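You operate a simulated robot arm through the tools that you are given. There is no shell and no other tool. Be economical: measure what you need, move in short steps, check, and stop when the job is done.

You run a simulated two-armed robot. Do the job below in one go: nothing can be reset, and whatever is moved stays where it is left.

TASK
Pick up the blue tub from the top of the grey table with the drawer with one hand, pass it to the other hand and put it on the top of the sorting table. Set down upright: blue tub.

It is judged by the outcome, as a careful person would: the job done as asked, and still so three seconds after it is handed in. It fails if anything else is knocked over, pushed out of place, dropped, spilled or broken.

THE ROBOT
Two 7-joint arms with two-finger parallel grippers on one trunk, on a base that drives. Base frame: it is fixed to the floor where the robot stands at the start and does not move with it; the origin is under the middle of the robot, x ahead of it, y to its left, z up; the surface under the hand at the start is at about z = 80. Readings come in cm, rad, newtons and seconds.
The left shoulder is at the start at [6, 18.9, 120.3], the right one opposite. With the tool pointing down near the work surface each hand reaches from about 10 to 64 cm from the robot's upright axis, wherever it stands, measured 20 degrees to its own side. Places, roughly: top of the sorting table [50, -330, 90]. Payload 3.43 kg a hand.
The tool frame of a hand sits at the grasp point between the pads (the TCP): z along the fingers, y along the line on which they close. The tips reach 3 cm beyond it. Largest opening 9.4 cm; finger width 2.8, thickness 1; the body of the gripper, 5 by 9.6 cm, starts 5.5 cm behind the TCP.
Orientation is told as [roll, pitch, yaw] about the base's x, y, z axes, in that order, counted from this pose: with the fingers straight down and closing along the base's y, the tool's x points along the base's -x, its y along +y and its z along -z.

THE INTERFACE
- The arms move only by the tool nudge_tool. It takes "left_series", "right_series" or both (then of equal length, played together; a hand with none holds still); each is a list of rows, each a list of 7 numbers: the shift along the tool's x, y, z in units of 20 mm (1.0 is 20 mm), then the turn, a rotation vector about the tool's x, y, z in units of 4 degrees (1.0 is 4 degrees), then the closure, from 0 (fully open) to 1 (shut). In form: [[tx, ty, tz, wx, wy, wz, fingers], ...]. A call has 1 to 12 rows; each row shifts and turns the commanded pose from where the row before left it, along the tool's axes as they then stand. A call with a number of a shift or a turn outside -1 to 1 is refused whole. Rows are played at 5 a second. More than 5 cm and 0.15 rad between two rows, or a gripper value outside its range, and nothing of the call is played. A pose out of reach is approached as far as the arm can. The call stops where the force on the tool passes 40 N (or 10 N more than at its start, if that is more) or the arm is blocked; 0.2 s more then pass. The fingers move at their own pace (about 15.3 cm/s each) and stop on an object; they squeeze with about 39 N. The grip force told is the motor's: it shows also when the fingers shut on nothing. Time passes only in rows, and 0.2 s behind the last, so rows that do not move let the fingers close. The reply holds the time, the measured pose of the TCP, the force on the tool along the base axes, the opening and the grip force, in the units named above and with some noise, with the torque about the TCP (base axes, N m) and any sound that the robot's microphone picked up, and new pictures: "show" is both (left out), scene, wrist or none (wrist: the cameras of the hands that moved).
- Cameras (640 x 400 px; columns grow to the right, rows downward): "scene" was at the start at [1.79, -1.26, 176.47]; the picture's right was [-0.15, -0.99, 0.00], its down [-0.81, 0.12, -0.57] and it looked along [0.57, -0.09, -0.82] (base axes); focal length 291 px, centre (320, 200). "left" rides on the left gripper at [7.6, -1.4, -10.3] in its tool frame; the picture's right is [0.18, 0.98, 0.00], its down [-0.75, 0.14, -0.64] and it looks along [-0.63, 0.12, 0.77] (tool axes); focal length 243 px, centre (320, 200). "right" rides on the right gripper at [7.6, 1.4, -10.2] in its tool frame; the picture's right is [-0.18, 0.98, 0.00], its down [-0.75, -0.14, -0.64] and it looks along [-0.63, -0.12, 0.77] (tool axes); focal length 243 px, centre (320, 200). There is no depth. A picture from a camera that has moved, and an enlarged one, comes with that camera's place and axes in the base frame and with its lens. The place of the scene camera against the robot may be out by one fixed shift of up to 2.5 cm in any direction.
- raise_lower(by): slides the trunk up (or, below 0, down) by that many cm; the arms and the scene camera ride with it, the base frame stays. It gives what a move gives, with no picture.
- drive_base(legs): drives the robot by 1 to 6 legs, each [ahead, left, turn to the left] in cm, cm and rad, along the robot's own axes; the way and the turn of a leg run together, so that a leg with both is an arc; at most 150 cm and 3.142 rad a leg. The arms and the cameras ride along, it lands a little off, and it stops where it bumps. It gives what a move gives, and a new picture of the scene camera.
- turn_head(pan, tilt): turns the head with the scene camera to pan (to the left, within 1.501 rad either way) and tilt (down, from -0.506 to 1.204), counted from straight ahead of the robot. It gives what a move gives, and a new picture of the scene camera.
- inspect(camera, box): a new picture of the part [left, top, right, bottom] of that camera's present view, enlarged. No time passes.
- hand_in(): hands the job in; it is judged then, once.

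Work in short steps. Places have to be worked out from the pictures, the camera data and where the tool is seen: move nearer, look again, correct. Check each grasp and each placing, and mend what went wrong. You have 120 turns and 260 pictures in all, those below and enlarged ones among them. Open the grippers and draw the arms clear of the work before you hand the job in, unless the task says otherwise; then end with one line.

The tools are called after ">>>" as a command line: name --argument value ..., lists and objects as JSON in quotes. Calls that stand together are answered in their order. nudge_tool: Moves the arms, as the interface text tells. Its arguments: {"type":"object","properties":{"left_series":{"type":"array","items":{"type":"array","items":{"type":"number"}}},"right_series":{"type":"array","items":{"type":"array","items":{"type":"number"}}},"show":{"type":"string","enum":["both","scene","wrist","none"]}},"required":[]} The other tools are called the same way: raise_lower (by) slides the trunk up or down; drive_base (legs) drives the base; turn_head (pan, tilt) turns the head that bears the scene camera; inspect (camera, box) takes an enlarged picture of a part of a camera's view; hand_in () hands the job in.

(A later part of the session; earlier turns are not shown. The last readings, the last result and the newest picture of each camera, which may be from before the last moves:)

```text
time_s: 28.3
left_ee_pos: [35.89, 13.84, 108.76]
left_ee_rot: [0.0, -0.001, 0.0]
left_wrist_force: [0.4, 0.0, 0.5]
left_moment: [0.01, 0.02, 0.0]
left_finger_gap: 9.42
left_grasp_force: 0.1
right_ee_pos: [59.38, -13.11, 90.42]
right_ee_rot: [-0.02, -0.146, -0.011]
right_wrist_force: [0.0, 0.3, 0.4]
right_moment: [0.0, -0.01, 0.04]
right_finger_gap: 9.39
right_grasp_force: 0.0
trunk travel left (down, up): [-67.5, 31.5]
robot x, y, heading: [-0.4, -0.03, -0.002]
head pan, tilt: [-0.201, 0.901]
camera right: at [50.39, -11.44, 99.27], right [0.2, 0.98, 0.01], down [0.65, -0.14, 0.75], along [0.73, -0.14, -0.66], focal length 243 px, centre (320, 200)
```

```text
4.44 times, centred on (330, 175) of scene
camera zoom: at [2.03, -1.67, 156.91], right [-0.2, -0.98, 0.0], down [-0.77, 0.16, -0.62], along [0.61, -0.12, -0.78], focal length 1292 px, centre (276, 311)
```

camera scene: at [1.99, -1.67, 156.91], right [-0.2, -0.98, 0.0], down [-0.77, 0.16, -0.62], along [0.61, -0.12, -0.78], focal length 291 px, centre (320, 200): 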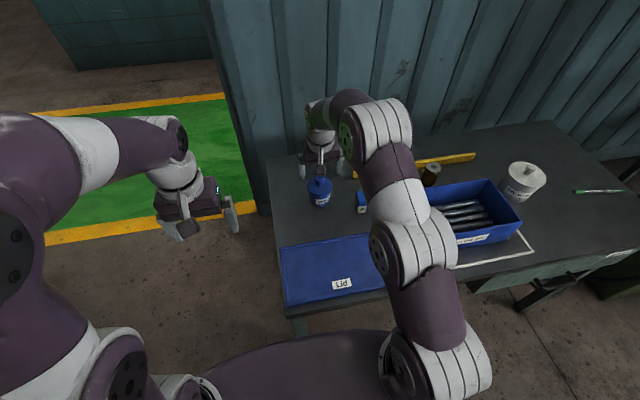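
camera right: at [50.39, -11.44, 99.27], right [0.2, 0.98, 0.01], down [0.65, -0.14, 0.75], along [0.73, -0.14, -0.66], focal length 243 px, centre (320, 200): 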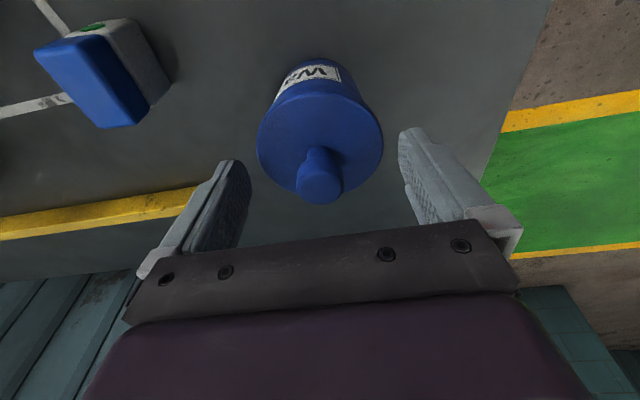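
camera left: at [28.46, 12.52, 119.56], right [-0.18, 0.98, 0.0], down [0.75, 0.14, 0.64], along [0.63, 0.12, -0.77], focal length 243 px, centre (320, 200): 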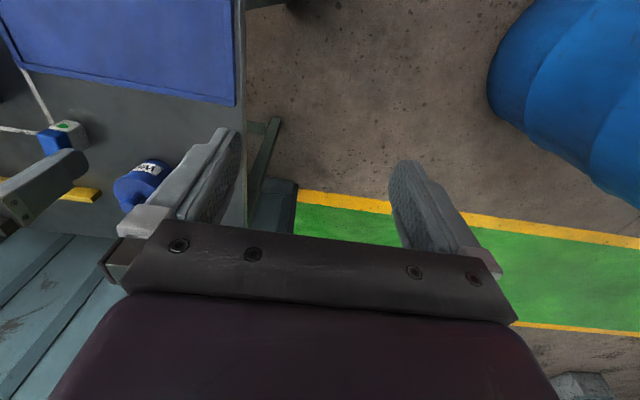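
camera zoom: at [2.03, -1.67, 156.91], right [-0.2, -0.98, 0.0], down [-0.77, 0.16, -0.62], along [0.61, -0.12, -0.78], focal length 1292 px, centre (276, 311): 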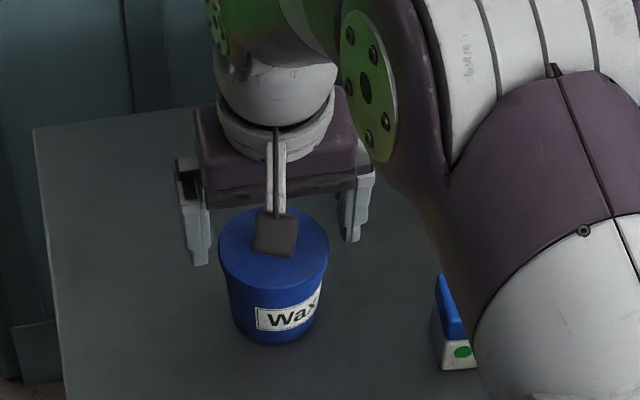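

The knob is well between the fingers, its top about at TCP level with ~1.5 cm between tips and lid; lower 0.8 cm more and close.

>>> nudge_tool --right_series '[[0.05, 0, 0.4, 0, 0, 0, 0], [0, 0, 0, 0, 0, 0, 0.4], [0, 0, 0, 0, 0, 0, 0.8], [0, 0, 0, 0, 0, 0, 1], [0, 0, 0, 0, 0, 0, 1], [0, 0, 0, 0, 0, 0, 1]]' --show "wrist"

```text
time_s: 29.7
left_ee_pos: [35.79, 13.97, 108.6]
left_ee_rot: [0.0, -0.003, 0.0]
left_wrist_force: [-0.2, -0.1, -0.6]
left_moment: [-0.02, 0.0, -0.01]
left_finger_gap: 9.4
left_grasp_force: 0.1
right_ee_pos: [59.41, -13.16, 89.66]
right_ee_rot: [-0.018, -0.146, -0.011]
right_wrist_force: [2.3, 1.7, -0.1]
right_moment: [-0.01, -0.04, 0.02]
right_finger_gap: 7.42
right_grasp_force: 39.4
trunk travel left (down, up): [-67.5, 31.5]
robot x, y, heading: [-0.1, -0.06, -0.007]
head pan, tilt: [-0.201, 0.901]
camera right: at [50.39, -11.48, 98.52], right [0.2, 0.98, 0.01], down [0.65, -0.14, 0.75], along [0.73, -0.14, -0.66], focal length 243 px, centre (320, 200)
```

right: 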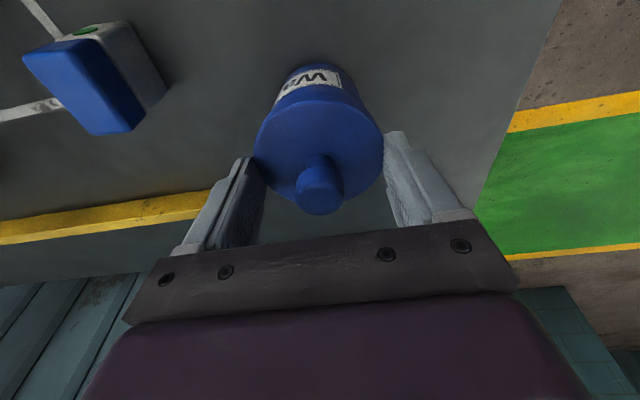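

The tips caught the lid's edge (7.42), so the lid top is about 87. Open, rise 1 cm, and close on the knob instead.

>>> nudge_tool --right_series '[[0, 0, 0, 0, 0, 0, 0], [0, 0, 0, 0, 0, 0, 0], [-0.06, 0, -0.45, 0, 0, 0, 0], [0, 0, 0, 0, 0, 0, 0.4], [0, 0, 0, 0, 0, 0, 0.8], [0, 0, 0, 0, 0, 0, 1], [0, 0, 0, 0, 0, 0, 1], [0, 0, 0, 0, 0, 0, 1]]' --show "wrist"

```text
time_s: 31.5
left_ee_pos: [35.72, 13.97, 108.75]
left_ee_rot: [-0.001, -0.001, 0.0]
left_wrist_force: [-0.3, 0.8, 0.1]
left_moment: [0.0, -0.02, 0.01]
left_finger_gap: 9.38
left_grasp_force: 0.1
right_ee_pos: [59.29, -13.1, 90.72]
right_ee_rot: [-0.02, -0.148, -0.011]
right_wrist_force: [0.9, 4.3, 10.3]
right_moment: [-0.01, 0.02, 0.06]
right_finger_gap: 5.08
right_grasp_force: 38.5
trunk travel left (down, up): [-67.5, 31.5]
robot x, y, heading: [0.13, -0.15, 0.003]
head pan, tilt: [-0.201, 0.901]
camera right: at [50.34, -11.45, 99.5], right [0.2, 0.98, 0.01], down [0.65, -0.14, 0.75], along [0.74, -0.14, -0.66], focal length 243 px, centre (320, 200)
```

right: 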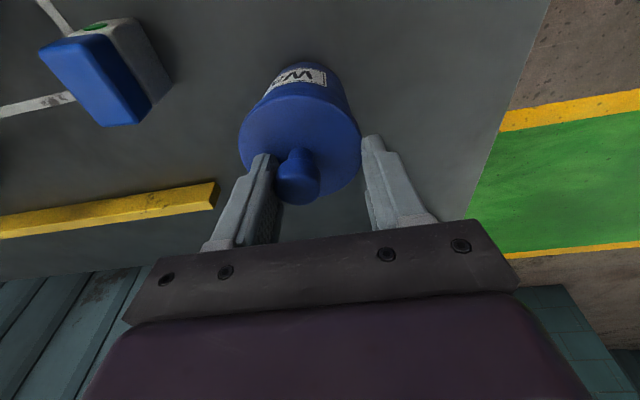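

The fingers slid on the sloping knob/lid and nudged the tub slightly, so the knob sits too low to grip that way. Open and rise clear; then grip deep over the lid and body, straight from above.

>>> nudge_tool --right_series '[[0, 0, 0, 0, 0, 0, 0], [0, 0, 0, 0, 0, 0, 0], [-0.1, 0, -0.8, 0, 0, 0, 0], [-0.1, 0, -0.8, 0, 0, 0, 0], [-0.1, 0, -0.8, 0, 0, 0, 0], [0, 0, 0, 0, 0, 0, 0]]'

>>> inspect --camera "right" --box '[220, 20, 440, 160]'

```text
time_s: 32.9
left_ee_pos: [35.84, 14.01, 108.7]
left_ee_rot: [0.001, -0.004, -0.001]
left_wrist_force: [-0.1, 0.8, -0.5]
left_moment: [-0.01, 0.0, 0.01]
left_finger_gap: 9.43
left_grasp_force: 0.1
right_ee_pos: [59.3, -13.06, 95.13]
right_ee_rot: [-0.021, -0.147, -0.009]
right_wrist_force: [0.2, -0.6, 0.2]
right_moment: [0.0, -0.02, -0.02]
right_finger_gap: 9.4
right_grasp_force: 0.1
trunk travel left (down, up): [-67.5, 31.5]
robot x, y, heading: [-0.17, -0.13, 0.001]
head pan, tilt: [-0.201, 0.901]
camera scene: at [2.06, -1.68, 156.91], right [-0.2, -0.98, 0.0], down [-0.77, 0.16, -0.62], along [0.61, -0.12, -0.78], focal length 291 px, centre (320, 200)
camera right: at [50.29, -11.41, 104.03], right [0.2, 0.98, 0.01], down [0.65, -0.14, 0.75], along [0.73, -0.14, -0.66], focal length 243 px, centre (320, 200)
```

scene: 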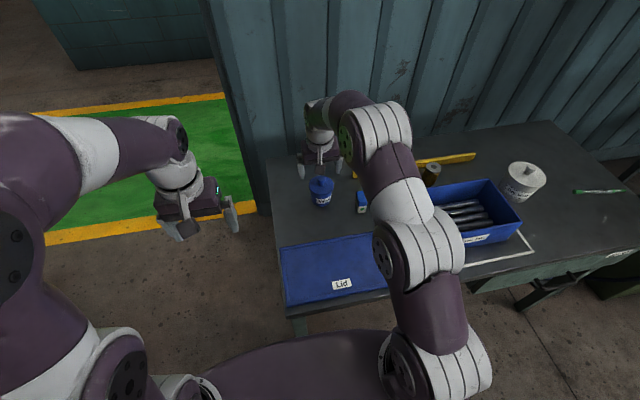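
right: 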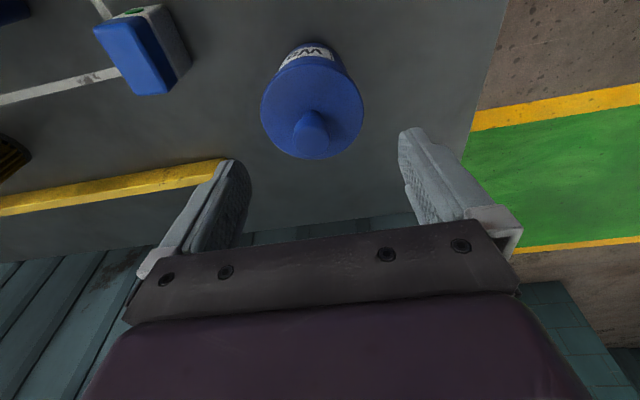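

```text
2.86 times, centred on (330, 90) of right
camera zoom: at [50.29, -11.41, 104.03], right [0.2, 0.98, 0.01], down [0.65, -0.14, 0.75], along [0.73, -0.14, -0.66], focal length 693 px, centre (291, 514)
```

zoom: 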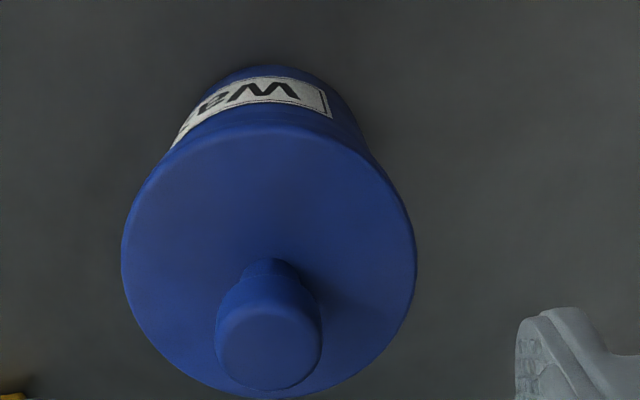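

Tub now at ≈[59.2,-13.6], lid top ≈87, knob top ≈90.7. I align in y and descend halfway, then check.

>>> nudge_tool --right_series '[[0.14, -0.2, 0.86, 0, 0, 0, 0], [0.14, 0, 0.86, 0, 0, 0, 0], [0, 0, 0, 0, 0, 0, 0]]' --show "wrist"

>>> inspect --camera "scene" --box '[280, 130, 380, 220]'

```text
time_s: 33.7
left_ee_pos: [35.89, 13.92, 108.67]
left_ee_rot: [0.0, -0.002, 0.001]
left_wrist_force: [0.5, -0.2, 0.3]
left_moment: [-0.01, 0.03, 0.0]
left_finger_gap: 9.42
left_grasp_force: 0.0
right_ee_pos: [59.08, -13.56, 91.67]
right_ee_rot: [-0.02, -0.147, -0.01]
right_wrist_force: [0.1, -0.8, -0.2]
right_moment: [-0.06, 0.01, -0.03]
right_finger_gap: 9.4
right_grasp_force: 0.0
trunk travel left (down, up): [-67.5, 31.5]
robot x, y, heading: [-0.26, -0.38, -0.002]
head pan, tilt: [-0.201, 0.901]
camera right: at [50.15, -11.88, 100.59], right [0.2, 0.98, 0.01], down [0.65, -0.14, 0.75], along [0.73, -0.14, -0.66], focal length 243 px, centre (320, 200)
```

right: 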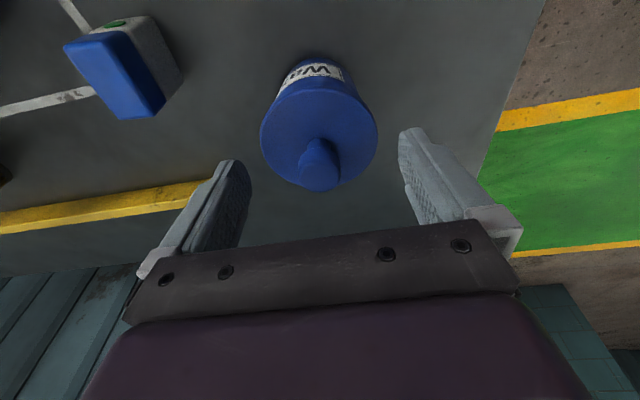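

```text
4.44 times, centred on (330, 175) of scene
camera zoom: at [2.03, -1.67, 156.91], right [-0.2, -0.98, 0.0], down [-0.77, 0.16, -0.62], along [0.61, -0.12, -0.78], focal length 1292 px, centre (276, 311)
```

zoom: 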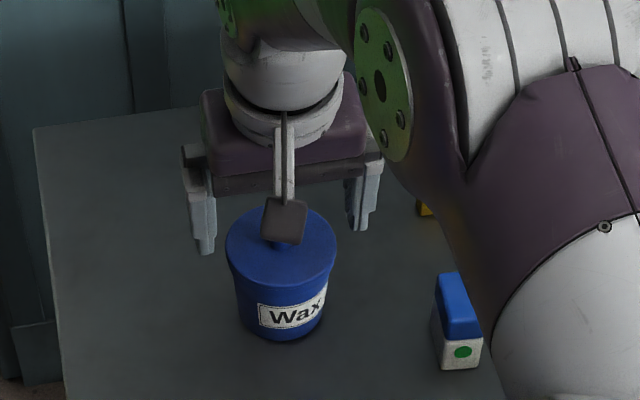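

Aligned in y within 1 mm. Descend to TCP z≈86.4 (palm just above knob).

>>> nudge_tool --right_series '[[0.08, 0.03, 0.8, 0, 0, 0, 0], [0.08, 0.02, 0.8, 0, 0, 0, 0], [0.08, 0, 0.6, 0, 0, 0, 0], [0, 0, 0.4, 0, 0, 0, 0], [0, 0, 0, 0, 0, 0, 0]]' --show "wrist"

>>> inspect --camera "scene" --box '[280, 130, 380, 220]'

```text
time_s: 34.9
left_ee_pos: [35.87, 14.03, 108.72]
left_ee_rot: [-0.001, -0.002, 0.0]
left_wrist_force: [-0.6, 0.9, -0.8]
left_moment: [0.04, 0.03, 0.0]
left_finger_gap: 9.41
left_grasp_force: 0.0
right_ee_pos: [59.52, -13.62, 86.63]
right_ee_rot: [-0.019, -0.146, -0.01]
right_wrist_force: [-0.2, -0.5, -0.3]
right_moment: [-0.01, 0.0, -0.04]
right_finger_gap: 9.41
right_grasp_force: 0.0
trunk travel left (down, up): [-67.5, 31.5]
robot x, y, heading: [-0.3, -0.19, -0.0]
head pan, tilt: [-0.201, 0.901]
camera right: at [50.45, -11.9, 95.53], right [0.2, 0.98, 0.01], down [0.65, -0.14, 0.75], along [0.73, -0.14, -0.66], focal length 243 px, centre (320, 200)
```

right: 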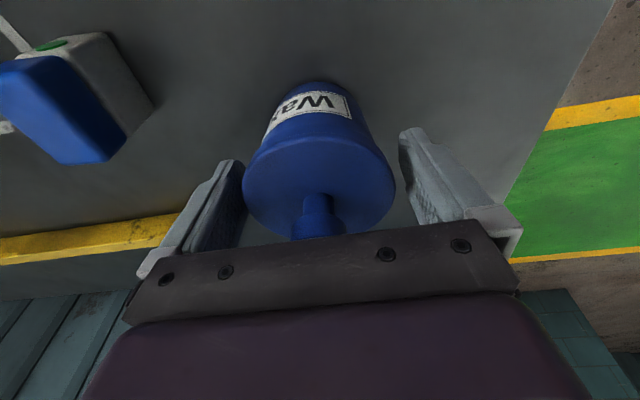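

```text
4.44 times, centred on (330, 175) of scene
camera zoom: at [2.04, -1.67, 156.91], right [-0.2, -0.98, 0.0], down [-0.77, 0.16, -0.62], along [0.61, -0.12, -0.78], focal length 1292 px, centre (276, 311)
```

zoom: 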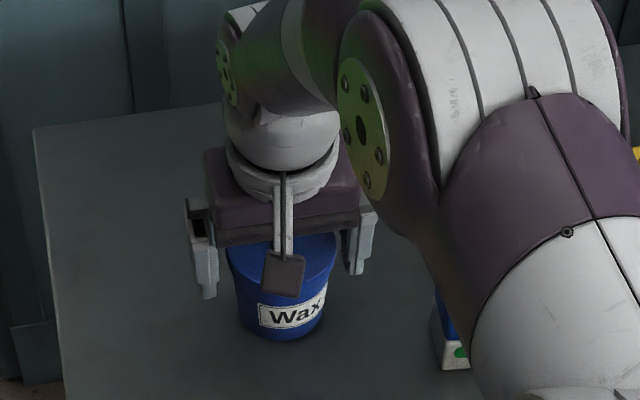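

The lid lies centred between the fingers at TCP level. Close.

>>> nudge_tool --right_series '[[0, 0, 0, 0, 0, 0, 0.15], [0, 0, 0, 0, 0, 0, 0.5], [0, 0, 0, 0, 0, 0, 1], [0, 0, 0, 0, 0, 0, 1], [0, 0, 0, 0, 0, 0, 1]]' --show "none"

>>> nudge_tool --right_series '[[-0.015, 0, -0.1, 0, 0, 0, 1], [-0.015, 0, -0.1, 0, 0, 0, 1], [-0.03, 0, -0.2, 0, 0, 0, 1], [-0.03, 0, -0.2, 0, 0, 0, 1], [0, 0, 0, 0, 0, 0, 1]]' --show "wrist"

```text
time_s: 36.1
left_ee_pos: [35.86, 13.92, 108.68]
left_ee_rot: [-0.001, -0.002, -0.001]
left_wrist_force: [-0.2, 0.0, -0.6]
left_moment: [0.0, -0.02, -0.02]
left_finger_gap: 9.39
left_grasp_force: 0.0
right_ee_pos: [59.55, -13.61, 86.59]
right_ee_rot: [-0.018, -0.147, -0.01]
right_wrist_force: [1.1, -0.1, -0.4]
right_moment: [0.08, -0.02, 0.03]
right_finger_gap: 7.74
right_grasp_force: 39.3
trunk travel left (down, up): [-67.5, 31.5]
robot x, y, heading: [-0.04, -0.1, 0.002]
head pan, tilt: [-0.201, 0.901]
```

```text
time_s: 37.3
left_ee_pos: [35.86, 14.05, 108.62]
left_ee_rot: [-0.001, -0.002, 0.0]
left_wrist_force: [-0.3, -0.3, 0.0]
left_moment: [-0.01, 0.01, 0.02]
left_finger_gap: 9.39
left_grasp_force: 0.1
right_ee_pos: [59.46, -13.57, 87.69]
right_ee_rot: [-0.02, -0.147, -0.01]
right_wrist_force: [0.3, 0.7, -3.1]
right_moment: [-0.02, -0.05, -0.03]
right_finger_gap: 7.8
right_grasp_force: 38.7
trunk travel left (down, up): [-67.5, 31.5]
robot x, y, heading: [-0.12, -0.31, 0.002]
head pan, tilt: [-0.201, 0.901]
camera right: at [50.49, -11.84, 96.69], right [0.2, 0.98, 0.01], down [0.65, -0.14, 0.75], along [0.73, -0.14, -0.66], focal length 243 px, centre (320, 200)
```

right: 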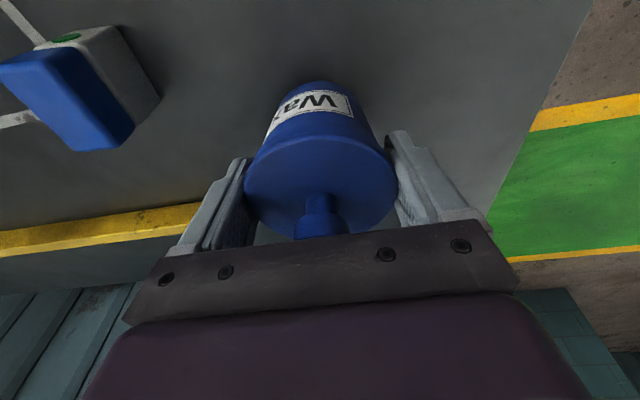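

Solid this time: gap 7.8 (true rim), 3.1 N load, tub unmoved in the hand. Lift 14 cm, then draw back toward the robot.

>>> nudge_tool --right_series '[[-0.07, 0, -0.5, 0, 0, 0, 1], [-0.14, 0, -0.97, 0, 0, 0, 1], [-0.14, 0, -0.97, 0, 0, 0, 1], [-0.14, 0, -0.97, 0, 0, 0, 1], [-0.14, 0, -0.97, 0, 0, 0, 1], [-0.14, 0, -0.97, 0, 0, 0, 1], [-0.14, 0, -0.97, 0, 0, 0, 1], [-0.1, 0, -0.6, 0, 0, 0, 1], [0, 0, 0, 0, 0, 0, 1]]'

```text
time_s: 39.3
left_ee_pos: [35.75, 13.92, 108.71]
left_ee_rot: [0.001, -0.003, 0.0]
left_wrist_force: [-1.1, 0.5, -0.5]
left_moment: [0.0, -0.01, 0.0]
left_finger_gap: 9.39
left_grasp_force: 0.2
right_ee_pos: [58.97, -13.36, 101.58]
right_ee_rot: [-0.018, -0.147, -0.013]
right_wrist_force: [0.4, -0.1, -3.0]
right_moment: [-0.02, 0.04, -0.01]
right_finger_gap: 7.78
right_grasp_force: 39.5
right hand out of reach, approached as far as the arm can: row 8
trunk travel left (down, up): [-67.5, 31.5]
robot x, y, heading: [-0.27, -0.03, 0.003]
head pan, tilt: [-0.201, 0.901]
camera scene: at [2.07, -1.69, 156.91], right [-0.2, -0.98, 0.0], down [-0.77, 0.16, -0.62], along [0.61, -0.12, -0.78], focal length 291 px, centre (320, 200)
camera right: at [49.93, -11.55, 110.46], right [0.2, 0.98, 0.01], down [0.65, -0.14, 0.75], along [0.73, -0.14, -0.66], focal length 243 px, centre (320, 200)
```

scene: 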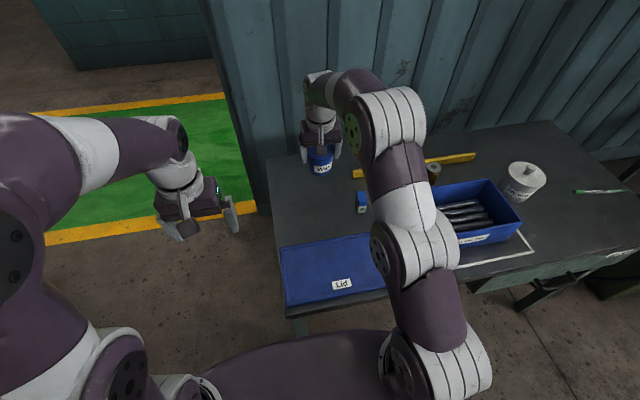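
right: 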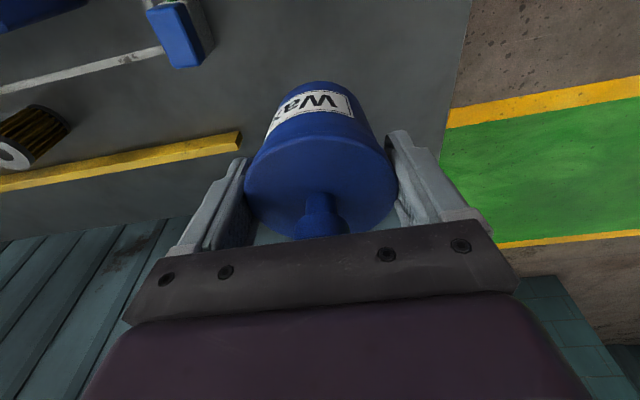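

Secure. Draw the right hand back 18 cm toward the robot and a bit to the right.

>>> nudge_tool --right_series '[[0.6, 0, -0.08, 0, 0, 0, 1], [0.97, -0.3, -0.14, 0, 0, 0, 1], [0.97, -0.3, -0.14, 0, 0, 0, 1], [0.97, -0.3, -0.14, 0, 0, 0, 1], [0.97, -0.3, -0.14, 0, 0, 0, 1], [0.97, -0.3, -0.14, 0, 0, 0, 1], [0.97, -0.3, -0.14, 0, 0, 0, 1], [0.97, -0.3, -0.14, 0, 0, 0, 1], [0.97, -0.3, -0.14, 0, 0, 0, 1], [0.5, 0, -0.08, 0, 0, 0, 1], [0, 0, 0, 0, 0, 0, 1]]'

```text
time_s: 41.7
left_ee_pos: [35.91, 13.94, 108.63]
left_ee_rot: [0.001, -0.001, 0.001]
left_wrist_force: [0.0, -0.5, 0.7]
left_moment: [-0.01, 0.01, -0.03]
left_finger_gap: 9.4
left_grasp_force: 0.0
right_ee_pos: [41.05, -17.87, 101.5]
right_ee_rot: [-0.018, -0.148, -0.011]
right_wrist_force: [-0.1, 0.4, -2.5]
right_moment: [0.02, 0.03, -0.02]
right_finger_gap: 7.79
right_grasp_force: 39.4
trunk travel left (down, up): [-67.5, 31.5]
robot x, y, heading: [0.0, 0.01, 0.003]
head pan, tilt: [-0.201, 0.901]
camera scene: at [2.1, -1.69, 156.91], right [-0.2, -0.98, 0.0], down [-0.77, 0.16, -0.62], along [0.61, -0.12, -0.78], focal length 291 px, centre (320, 200)
camera right: at [32.05, -16.15, 110.37], right [0.2, 0.98, 0.01], down [0.65, -0.14, 0.75], along [0.73, -0.14, -0.66], focal length 243 px, centre (320, 200)
```

scene: 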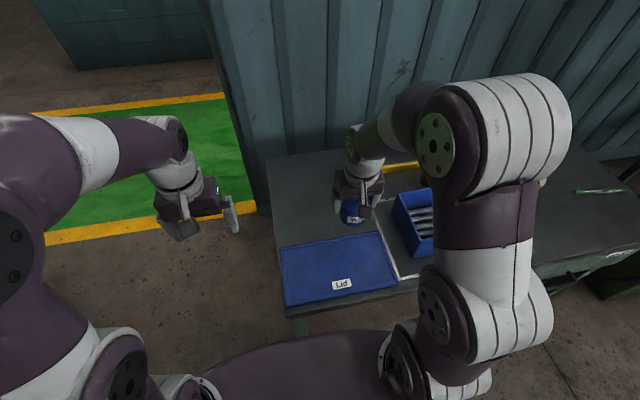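
right: 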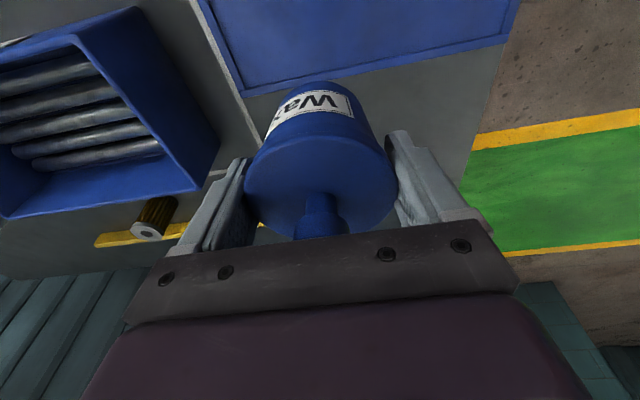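

Tub held steady. Back away from the table 35 cm and look along the route to the right.

>>> drive_base --legs '[[-35, 0, 0]]'

>>> turn_head --pan -1.45 --tilt 0.5

```text
time_s: 43.9
left_ee_pos: [0.89, 14.03, 108.67]
left_ee_rot: [0.001, -0.002, 0.001]
left_wrist_force: [0.3, 0.1, -0.2]
left_moment: [-0.01, -0.01, 0.01]
left_finger_gap: 9.39
left_grasp_force: 0.0
right_ee_pos: [6.05, -17.89, 101.49]
right_ee_rot: [-0.02, -0.147, -0.012]
right_wrist_force: [0.7, 0.1, -3.5]
right_moment: [0.04, 0.02, -0.03]
right_finger_gap: 7.76
right_grasp_force: 39.0
trunk travel left (down, up): [-67.5, 31.5]
robot x, y, heading: [-34.81, -0.27, -0.001]
head pan, tilt: [-0.201, 0.901]
camera scene: at [-32.84, -1.68, 156.91], right [-0.2, -0.98, 0.0], down [-0.77, 0.16, -0.62], along [0.61, -0.12, -0.78], focal length 291 px, centre (320, 200)
```

scene: 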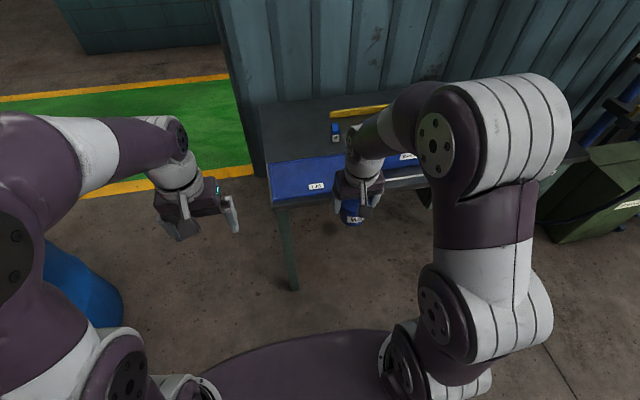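

```text
time_s: 45.4
left_ee_pos: [0.97, 13.91, 108.6]
left_ee_rot: [0.0, -0.002, 0.001]
left_wrist_force: [-0.3, 0.1, 0.4]
left_moment: [-0.01, 0.03, -0.08]
left_finger_gap: 9.42
left_grasp_force: 0.0
right_ee_pos: [6.15, -18.04, 101.46]
right_ee_rot: [-0.02, -0.147, -0.012]
right_wrist_force: [-1.0, 0.4, -3.3]
right_moment: [-0.01, 0.0, -0.02]
right_finger_gap: 7.78
right_grasp_force: 39.1
trunk travel left (down, up): [-67.5, 31.5]
robot x, y, heading: [-35.17, -0.54, -0.001]
head pan, tilt: [-1.45, 0.499]
camera scene: at [-39.1, -9.21, 160.3], right [-0.99, -0.12, 0.0], down [-0.06, 0.48, -0.88], along [0.11, -0.87, -0.48], focal length 291 px, centre (320, 200)
```

scene: 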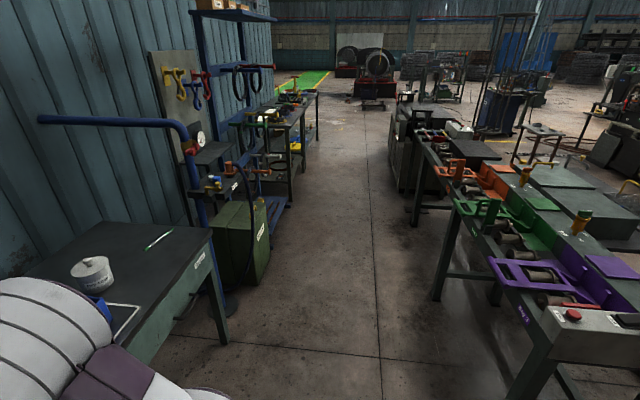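

The corridor (x≈-100…20) is clear; the sorting table's near leg foot is ≈[28,-291]. Drive right along the corridor to about y=-260.

>>> drive_base --legs '[[-6, -130, 0], [0, -120, 0]]'

```text
time_s: 57.6
left_ee_pos: [-4.95, -237.51, 108.56]
left_ee_rot: [0.001, -0.001, 0.002]
left_wrist_force: [0.0, 0.5, 0.5]
left_moment: [0.01, 0.03, -0.03]
left_finger_gap: 9.39
left_grasp_force: 0.1
right_ee_pos: [0.19, -269.23, 101.52]
right_ee_rot: [-0.019, -0.147, -0.011]
right_wrist_force: [-0.6, -0.2, -3.3]
right_moment: [0.0, 0.02, -0.02]
right_finger_gap: 7.59
right_grasp_force: 39.5
trunk travel left (down, up): [-67.5, 31.5]
robot x, y, heading: [-40.85, -251.51, 0.003]
head pan, tilt: [-1.45, 0.499]
camera scene: at [-45.06, -260.69, 160.3], right [-0.99, -0.12, 0.0], down [-0.06, 0.48, -0.88], along [0.11, -0.87, -0.48], focal length 291 px, centre (320, 200)
```

scene: 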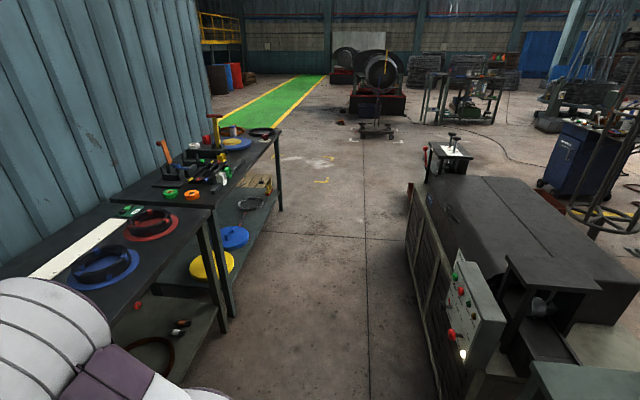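

The near bench with the blue and red discs is the sorting table by its stated place. Gap reads 7.59, so I check the tub in the hand and look at the table.

>>> turn_head --pan -0.75 --tilt 0.6

>>> inspect --camera "right" --box '[0, 0, 640, 400]'

```text
time_s: 58.7
left_ee_pos: [-5.01, -237.48, 108.6]
left_ee_rot: [0.001, 0.0, 0.001]
left_wrist_force: [-0.1, -0.2, 0.3]
left_moment: [0.03, 0.03, -0.04]
left_finger_gap: 9.39
left_grasp_force: 0.0
right_ee_pos: [0.2, -269.29, 101.39]
right_ee_rot: [-0.019, -0.146, -0.011]
right_wrist_force: [0.4, -0.6, -3.1]
right_moment: [0.0, 0.0, -0.03]
right_finger_gap: 7.58
right_grasp_force: 39.2
trunk travel left (down, up): [-67.5, 31.5]
robot x, y, heading: [-40.66, -251.57, 0.002]
head pan, tilt: [-0.75, 0.6]
camera scene: at [-39.69, -257.67, 159.39], right [-0.68, -0.73, 0.0], down [-0.41, 0.39, -0.82], along [0.6, -0.56, -0.57], focal length 291 px, centre (320, 200)
```

scene: 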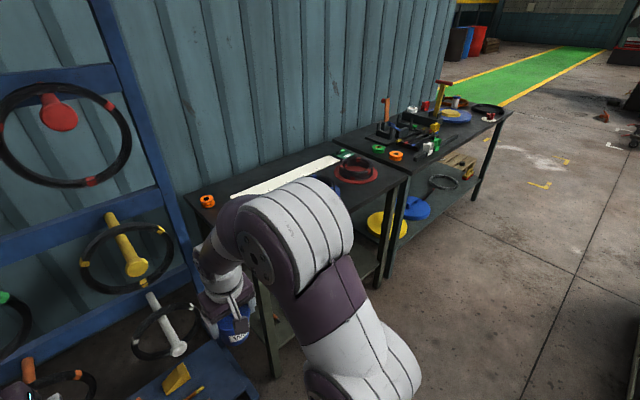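

```text
1.00 times, centred on (320, 200) of right (not enlarged: the box is as wide or as high as the picture)
camera zoom: at [-8.77, -267.56, 110.37], right [0.19, 0.98, 0.01], down [0.65, -0.14, 0.75], along [0.73, -0.14, -0.66], focal length 243 px, centre (320, 200)
```

zoom: 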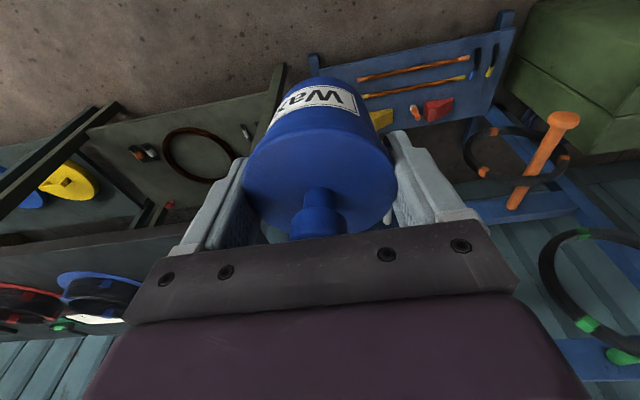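

The tub is fine in the hand. Drive 70 cm further right to face the sorting table, then look at it straight on.

>>> drive_base --legs '[[0, -72, 0]]'

>>> turn_head --pan -0.1 --tilt 0.7

```text
time_s: 62.6
left_ee_pos: [-4.77, -309.46, 108.56]
left_ee_rot: [-0.001, -0.002, 0.008]
left_wrist_force: [-0.1, 0.2, -0.2]
left_moment: [-0.02, 0.01, -0.01]
left_finger_gap: 9.4
left_grasp_force: 0.1
right_ee_pos: [0.75, -341.23, 101.47]
right_ee_rot: [-0.019, -0.148, -0.001]
right_wrist_force: [0.0, 1.4, -2.9]
right_moment: [-0.01, -0.01, -0.02]
right_finger_gap: 7.55
right_grasp_force: 39.0
trunk travel left (down, up): [-67.5, 31.5]
robot x, y, heading: [-40.39, -323.84, 0.008]
head pan, tilt: [-0.75, 0.6]
camera scene: at [-39.27, -329.93, 159.39], right [-0.68, -0.74, 0.0], down [-0.42, 0.38, -0.82], along [0.61, -0.56, -0.57], focal length 291 px, centre (320, 200)
```

scene: 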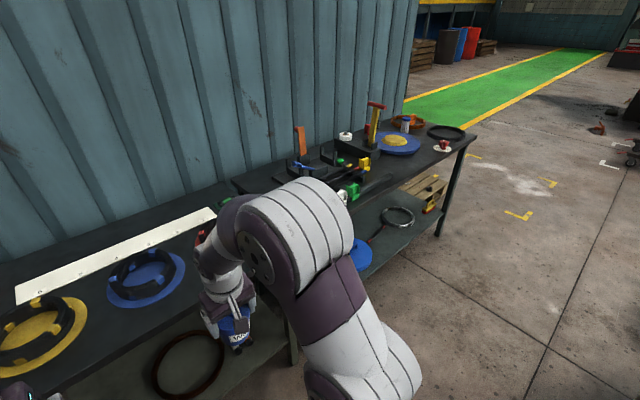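

```text
time_s: 63.7
left_ee_pos: [-4.75, -309.38, 108.59]
left_ee_rot: [0.0, -0.004, 0.008]
left_wrist_force: [-1.2, -0.2, 0.1]
left_moment: [0.01, -0.01, -0.02]
left_finger_gap: 9.41
left_grasp_force: 0.1
right_ee_pos: [0.71, -341.2, 101.53]
right_ee_rot: [-0.018, -0.146, -0.001]
right_wrist_force: [0.4, 0.2, -3.3]
right_moment: [0.0, 0.01, 0.03]
right_finger_gap: 7.6
right_grasp_force: 38.9
trunk travel left (down, up): [-67.5, 31.5]
robot x, y, heading: [-40.65, -323.75, 0.01]
head pan, tilt: [-0.099, 0.7]
camera scene: at [-37.33, -324.72, 158.53], right [-0.09, -1.0, 0.0], down [-0.64, 0.06, -0.76], along [0.76, -0.07, -0.64], focal length 291 px, centre (320, 200)
```

scene: 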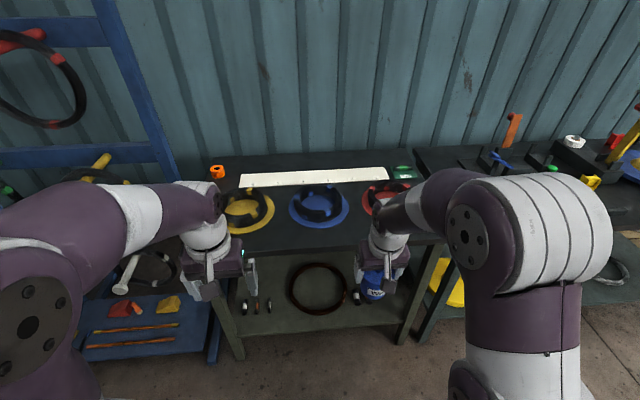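

Sorting table layout: front edge ≈x 21, discs (yellow y≈-306, blue ≈-332, red ≈-357, r≈10.6, centres x≈41); free spot at about [28,-319] in the front between yellow and blue. I raise the trunk 10 cm for clearance, then turn the right hand (yaw +48°) and the left hand (yaw −44°) for the handover.

>>> raise_lower --by 10

>>> nudge_tool --left_series '[[0, 0, 0, 0, 0, 0.9, 0], [0, 0, 0, 0, 0, 0.9, 0], [0, 0, 0, 0, 0, 0.9, 0], [0, 0, 0, 0, 0, 0.9, 0], [0, 0, 0, 0, 0, 0.9, 0], [0, 0, 0, 0, 0, 0.9, 0], [0, 0, 0, 0, 0, 0.9, 0], [0, 0, 0, 0, 0, 0.9, 0], [0, 0, 0, 0, 0, 0.9, 0], [0, 0, 0, 0, 0, 0.9, 0], [0, 0, 0, 0, 0, 0.9, 0], [0, 0, 0, 0, 0, 0.9, 0]]' --right_series '[[0, 0, 0, -0.146, 0, -0.989, 1], [0, 0, 0, -0.146, 0, -0.989, 1], [0, 0, 0, -0.146, 0, -0.989, 1], [0, 0, 0, -0.146, 0, -0.989, 1], [0, 0, 0, -0.146, 0, -0.989, 1], [0, 0, 0, -0.146, 0, -0.989, 1], [0, 0, 0, -0.146, 0, -0.989, 1], [0, 0, 0, -0.146, 0, -0.989, 1], [0, 0, 0, -0.146, 0, -0.989, 1], [0, 0, 0, -0.146, 0, -0.989, 1], [0, 0, 0, -0.146, 0, -0.989, 1], [0, 0, 0, -0.146, 0, -0.989, 1]]'

```text
time_s: 65.0
left_ee_pos: [-4.77, -309.38, 118.72]
left_ee_rot: [-0.001, -0.003, 0.01]
left_wrist_force: [0.5, 0.0, 0.2]
left_moment: [-0.01, 0.04, 0.01]
left_finger_gap: 9.43
left_grasp_force: 0.0
right_ee_pos: [0.79, -341.09, 111.51]
right_ee_rot: [-0.02, -0.148, -0.002]
right_wrist_force: [-0.1, 0.8, -3.1]
right_moment: [0.01, -0.01, -0.01]
right_finger_gap: 7.59
right_grasp_force: 38.7
trunk travel left (down, up): [-77.5, 21.5]
robot x, y, heading: [-40.36, -323.44, 0.01]
head pan, tilt: [-0.099, 0.7]
```

```text
time_s: 67.6
left_ee_pos: [-4.65, -309.41, 118.7]
left_ee_rot: [-0.001, -0.002, -0.745]
left_wrist_force: [-0.6, 0.2, 0.2]
left_moment: [0.01, 0.0, 0.01]
left_finger_gap: 9.4
left_grasp_force: 0.1
right_ee_pos: [0.81, -341.24, 111.51]
right_ee_rot: [-0.013, -0.133, 0.834]
right_wrist_force: [-0.3, 1.0, -3.3]
right_moment: [-0.02, 0.02, 0.0]
right_finger_gap: 7.57
right_grasp_force: 38.6
trunk travel left (down, up): [-77.5, 21.5]
robot x, y, heading: [-40.32, -323.88, 0.008]
head pan, tilt: [-0.099, 0.7]
camera scene: at [-37.32, -324.71, 168.52], right [-0.09, -1.0, 0.0], down [-0.64, 0.06, -0.76], along [0.76, -0.07, -0.64], focal length 291 px, centre (320, 200)
camera right: at [-6.37, -346.81, 120.52], right [-0.61, 0.8, 0.01], down [0.54, 0.4, 0.74], along [0.58, 0.45, -0.68], focal length 243 px, centre (320, 200)
camera left: at [-11.24, -305.24, 128.74], right [0.53, 0.85, 0.0], down [0.65, -0.41, 0.64], along [0.54, -0.34, -0.77], focal length 243 px, centre (320, 200)
```

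scene: 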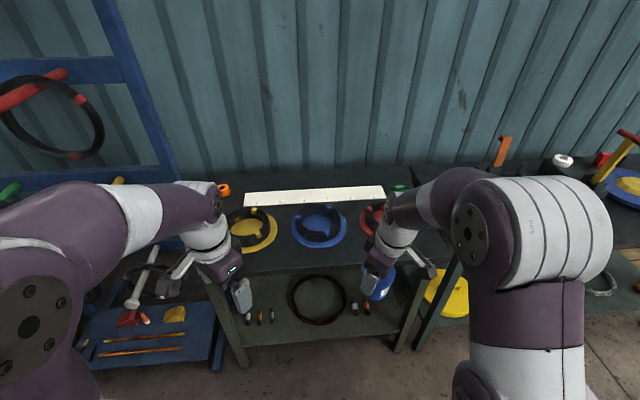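
right: 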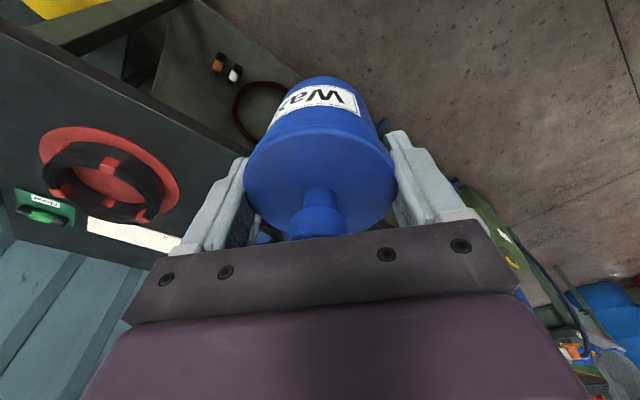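
left: 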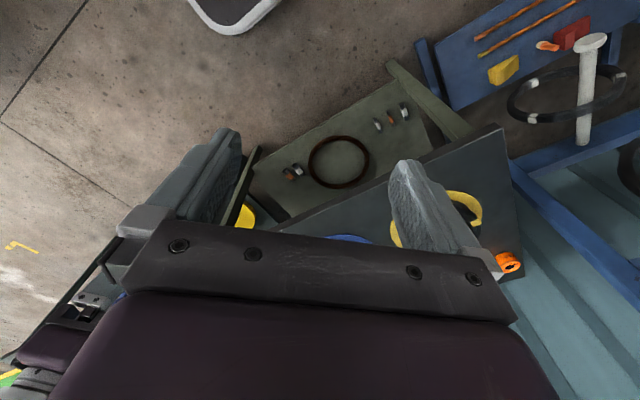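

Both turned well. Now tilt the left hand forward about its own y, 12 steps, to see how far it goes.

>>> nudge_tool --left_series '[[0, 0, 0, 0, -1, 0, 0], [0, 0, 0, 0, -1, 0, 0], [0, 0, 0, 0, -1, 0, 0], [0, 0, 0, 0, -1, 0, 0], [0, 0, 0, 0, -1, 0, 0], [0, 0, 0, 0, -1, 0, 0], [0, 0, 0, 0, -1, 0, 0], [0, 0, 0, 0, -1, 0, 0], [0, 0, 0, 0, -1, 0, 0], [0, 0, 0, 0, -1, 0, 0], [0, 0, 0, 0, -1, 0, 0], [0, 0, 0, 0, -1, 0, 0]]'

```text
time_s: 70.2
left_ee_pos: [-4.65, -309.37, 118.52]
left_ee_rot: [0.0, -0.838, -0.744]
left_wrist_force: [1.1, 0.1, -0.2]
left_moment: [0.03, 0.0, 0.01]
left_finger_gap: 9.39
left_grasp_force: 0.1
right_ee_pos: [0.68, -341.24, 111.58]
right_ee_rot: [-0.012, -0.131, 0.834]
right_wrist_force: [-0.8, -0.3, -2.3]
right_moment: [-0.01, -0.01, -0.01]
right_finger_gap: 7.57
right_grasp_force: 38.3
trunk travel left (down, up): [-77.5, 21.5]
robot x, y, heading: [-40.3, -323.49, 0.009]
head pan, tilt: [-0.099, 0.7]
camera scene: at [-37.32, -324.69, 168.53], right [-0.09, -1.0, 0.0], down [-0.64, 0.06, -0.76], along [0.76, -0.07, -0.64], focal length 291 px, centre (320, 200)
camera left: at [-15.01, -301.8, 119.65], right [0.58, 0.81, -0.14], down [0.11, 0.09, 0.99], along [0.81, -0.58, -0.04], focal length 243 px, centre (320, 200)
```

scene: 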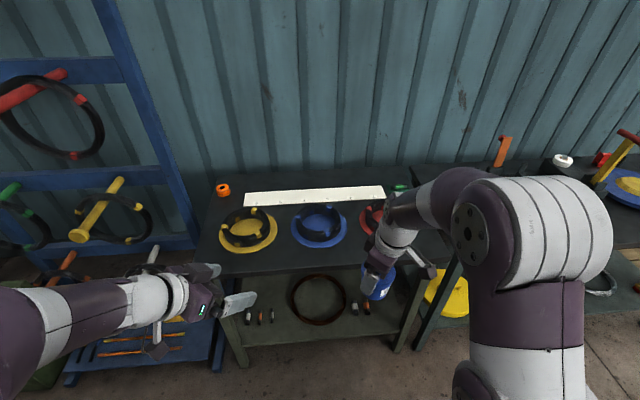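
left: 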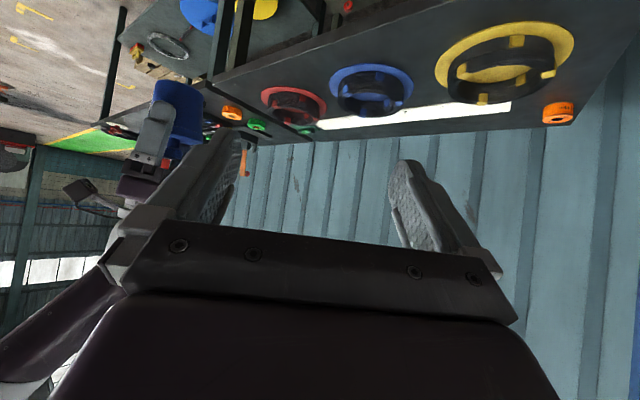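

The left goes to 48° easily. Bring it to 68°, while the right carries the tub to about [14,-331] in front.

>>> nudge_tool --left_series '[[0, 0, 0, 0, -1, 0, 0], [0, 0, 0, 0, -1, 0, 0], [0, 0, 0, 0, -1, 0, 0], [0, 0, 0, 0, -1, 0, 0], [0, 0, 0, 0, -1, 0, 0], [0, 0, 0, 0, 0, 0, 0], [0, 0, 0, 0, 0, 0, 0], [0, 0, 0, 0, 0, 0, 0], [0, 0, 0, 0, 0, 0, 0], [0, 0, 0, 0, 0, 0, 0]]' --right_series '[[-0.9, -0.175, 0.12, 0, 0, 0, 1], [-0.9, -0.175, 0.12, 0, 0, 0, 1], [-0.9, -0.175, 0.12, 0, 0, 0, 1], [-0.9, -0.175, 0.12, 0, 0, 0, 1], [-0.9, -0.175, 0.12, 0, 0, 0, 1], [-0.9, -0.175, 0.12, 0, 0, 0, 1], [-0.9, -0.175, 0.12, 0, 0, 0, 1], [-0.9, -0.175, 0.12, 0, 0, 0, 1], [-0.9, -0.175, 0.12, 0, 0, 0, 1], [0, 0, 0, 0, 0, 0, 1]]'

```text
time_s: 72.4
left_ee_pos: [-4.74, -309.4, 118.7]
left_ee_rot: [0.002, -1.049, -0.744]
left_wrist_force: [-0.2, -0.1, 0.2]
left_moment: [0.01, 0.02, 0.0]
left_finger_gap: 9.4
left_grasp_force: 0.1
left hand out of reach, approached as far as the arm can: row 4, 5
right_ee_pos: [13.99, -331.32, 111.58]
right_ee_rot: [-0.014, -0.132, 0.834]
right_wrist_force: [-0.2, 0.8, -3.3]
right_moment: [0.0, 0.02, -0.03]
right_finger_gap: 7.58
right_grasp_force: 39.4
trunk travel left (down, up): [-77.5, 21.5]
robot x, y, heading: [-40.61, -323.87, 0.005]
head pan, tilt: [-0.099, 0.7]
camera scene: at [-37.36, -324.72, 168.53], right [-0.09, -1.0, 0.0], down [-0.64, 0.06, -0.76], along [0.76, -0.07, -0.64], focal length 291 px, centre (320, 200)
camera right: at [6.91, -336.85, 120.58], right [-0.6, 0.8, 0.01], down [0.54, 0.4, 0.74], along [0.58, 0.45, -0.68], focal length 243 px, centre (320, 200)
camera left: at [-14.99, -301.85, 117.08], right [0.6, 0.79, -0.16], down [-0.04, 0.23, 0.97], along [0.8, -0.58, 0.16], focal length 243 px, centre (320, 200)
```

scene: 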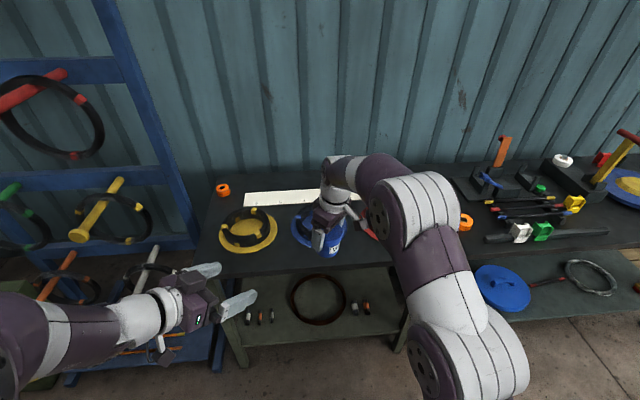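
right: 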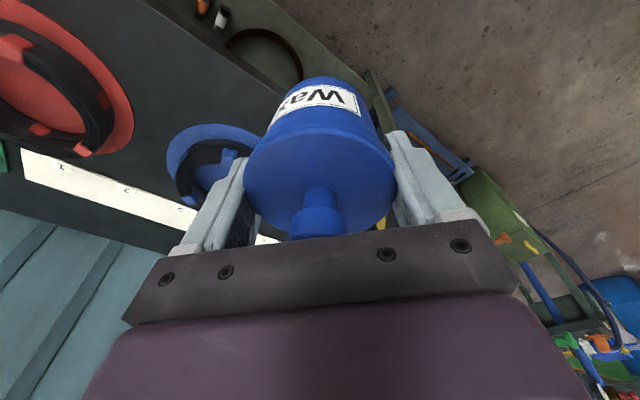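
left: 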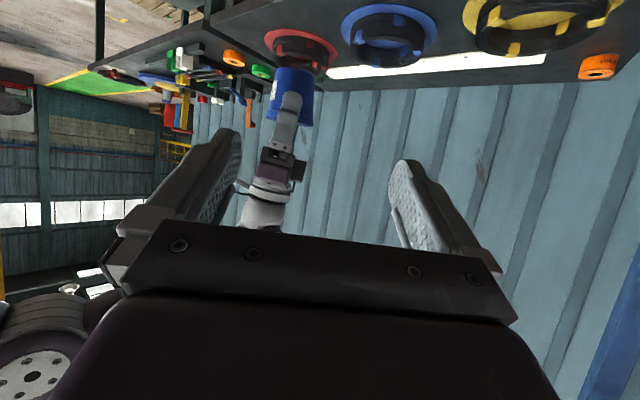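

Left at 60° pitch. Move it to a standoff about 14 cm short of the tub and try the remaining tilt there.

>>> nudge_tool --left_series '[[-0.22, -0.226, 0.98, 0, 0, 0, 0], [-0.22, -0.226, 0.98, 0, 0, 0, 0], [-0.22, -0.226, 0.98, 0, 0, 0, 0], [-0.22, -0.226, 0.98, 0, 0, 0, 0], [-0.22, -0.226, 0.98, 0, 0, 0, 0], [-0.22, -0.226, 0.98, 0, 0, 0, 0], [-0.22, -0.226, 0.98, 0, 0, 0, 0], [0, 0, 0, 0, -1, 0, 0], [0, 0, 0, 0, -1, 0, 0], [0, 0, 0, 0, 0, 0, 0]]'

```text
time_s: 74.6
left_ee_pos: [2.99, -320.96, 114.47]
left_ee_rot: [0.002, -1.188, -0.746]
left_wrist_force: [1.3, -0.2, -0.1]
left_moment: [0.02, 0.0, 0.0]
left_finger_gap: 9.42
left_grasp_force: 0.1
right_ee_pos: [13.93, -331.19, 111.5]
right_ee_rot: [-0.015, -0.133, 0.835]
right_wrist_force: [0.9, 0.2, -3.7]
right_moment: [0.0, 0.02, 0.02]
right_finger_gap: 7.57
right_grasp_force: 39.4
trunk travel left (down, up): [-77.5, 21.5]
robot x, y, heading: [-40.89, -323.81, 0.013]
head pan, tilt: [-0.099, 0.7]
camera scene: at [-37.31, -324.72, 168.52], right [-0.09, -1.0, 0.0], down [-0.64, 0.06, -0.76], along [0.76, -0.07, -0.64], focal length 291 px, centre (320, 200)
camera left: at [-6.97, -313.54, 111.08], right [0.62, 0.77, -0.17], down [-0.14, 0.32, 0.94], along [0.78, -0.55, 0.3], focal length 243 px, centre (320, 200)
```

scene: 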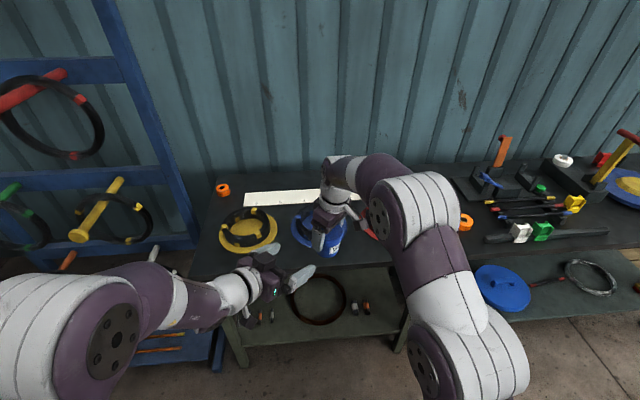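
left: 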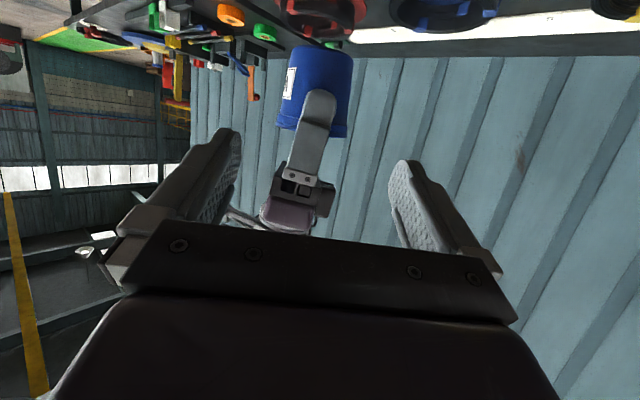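

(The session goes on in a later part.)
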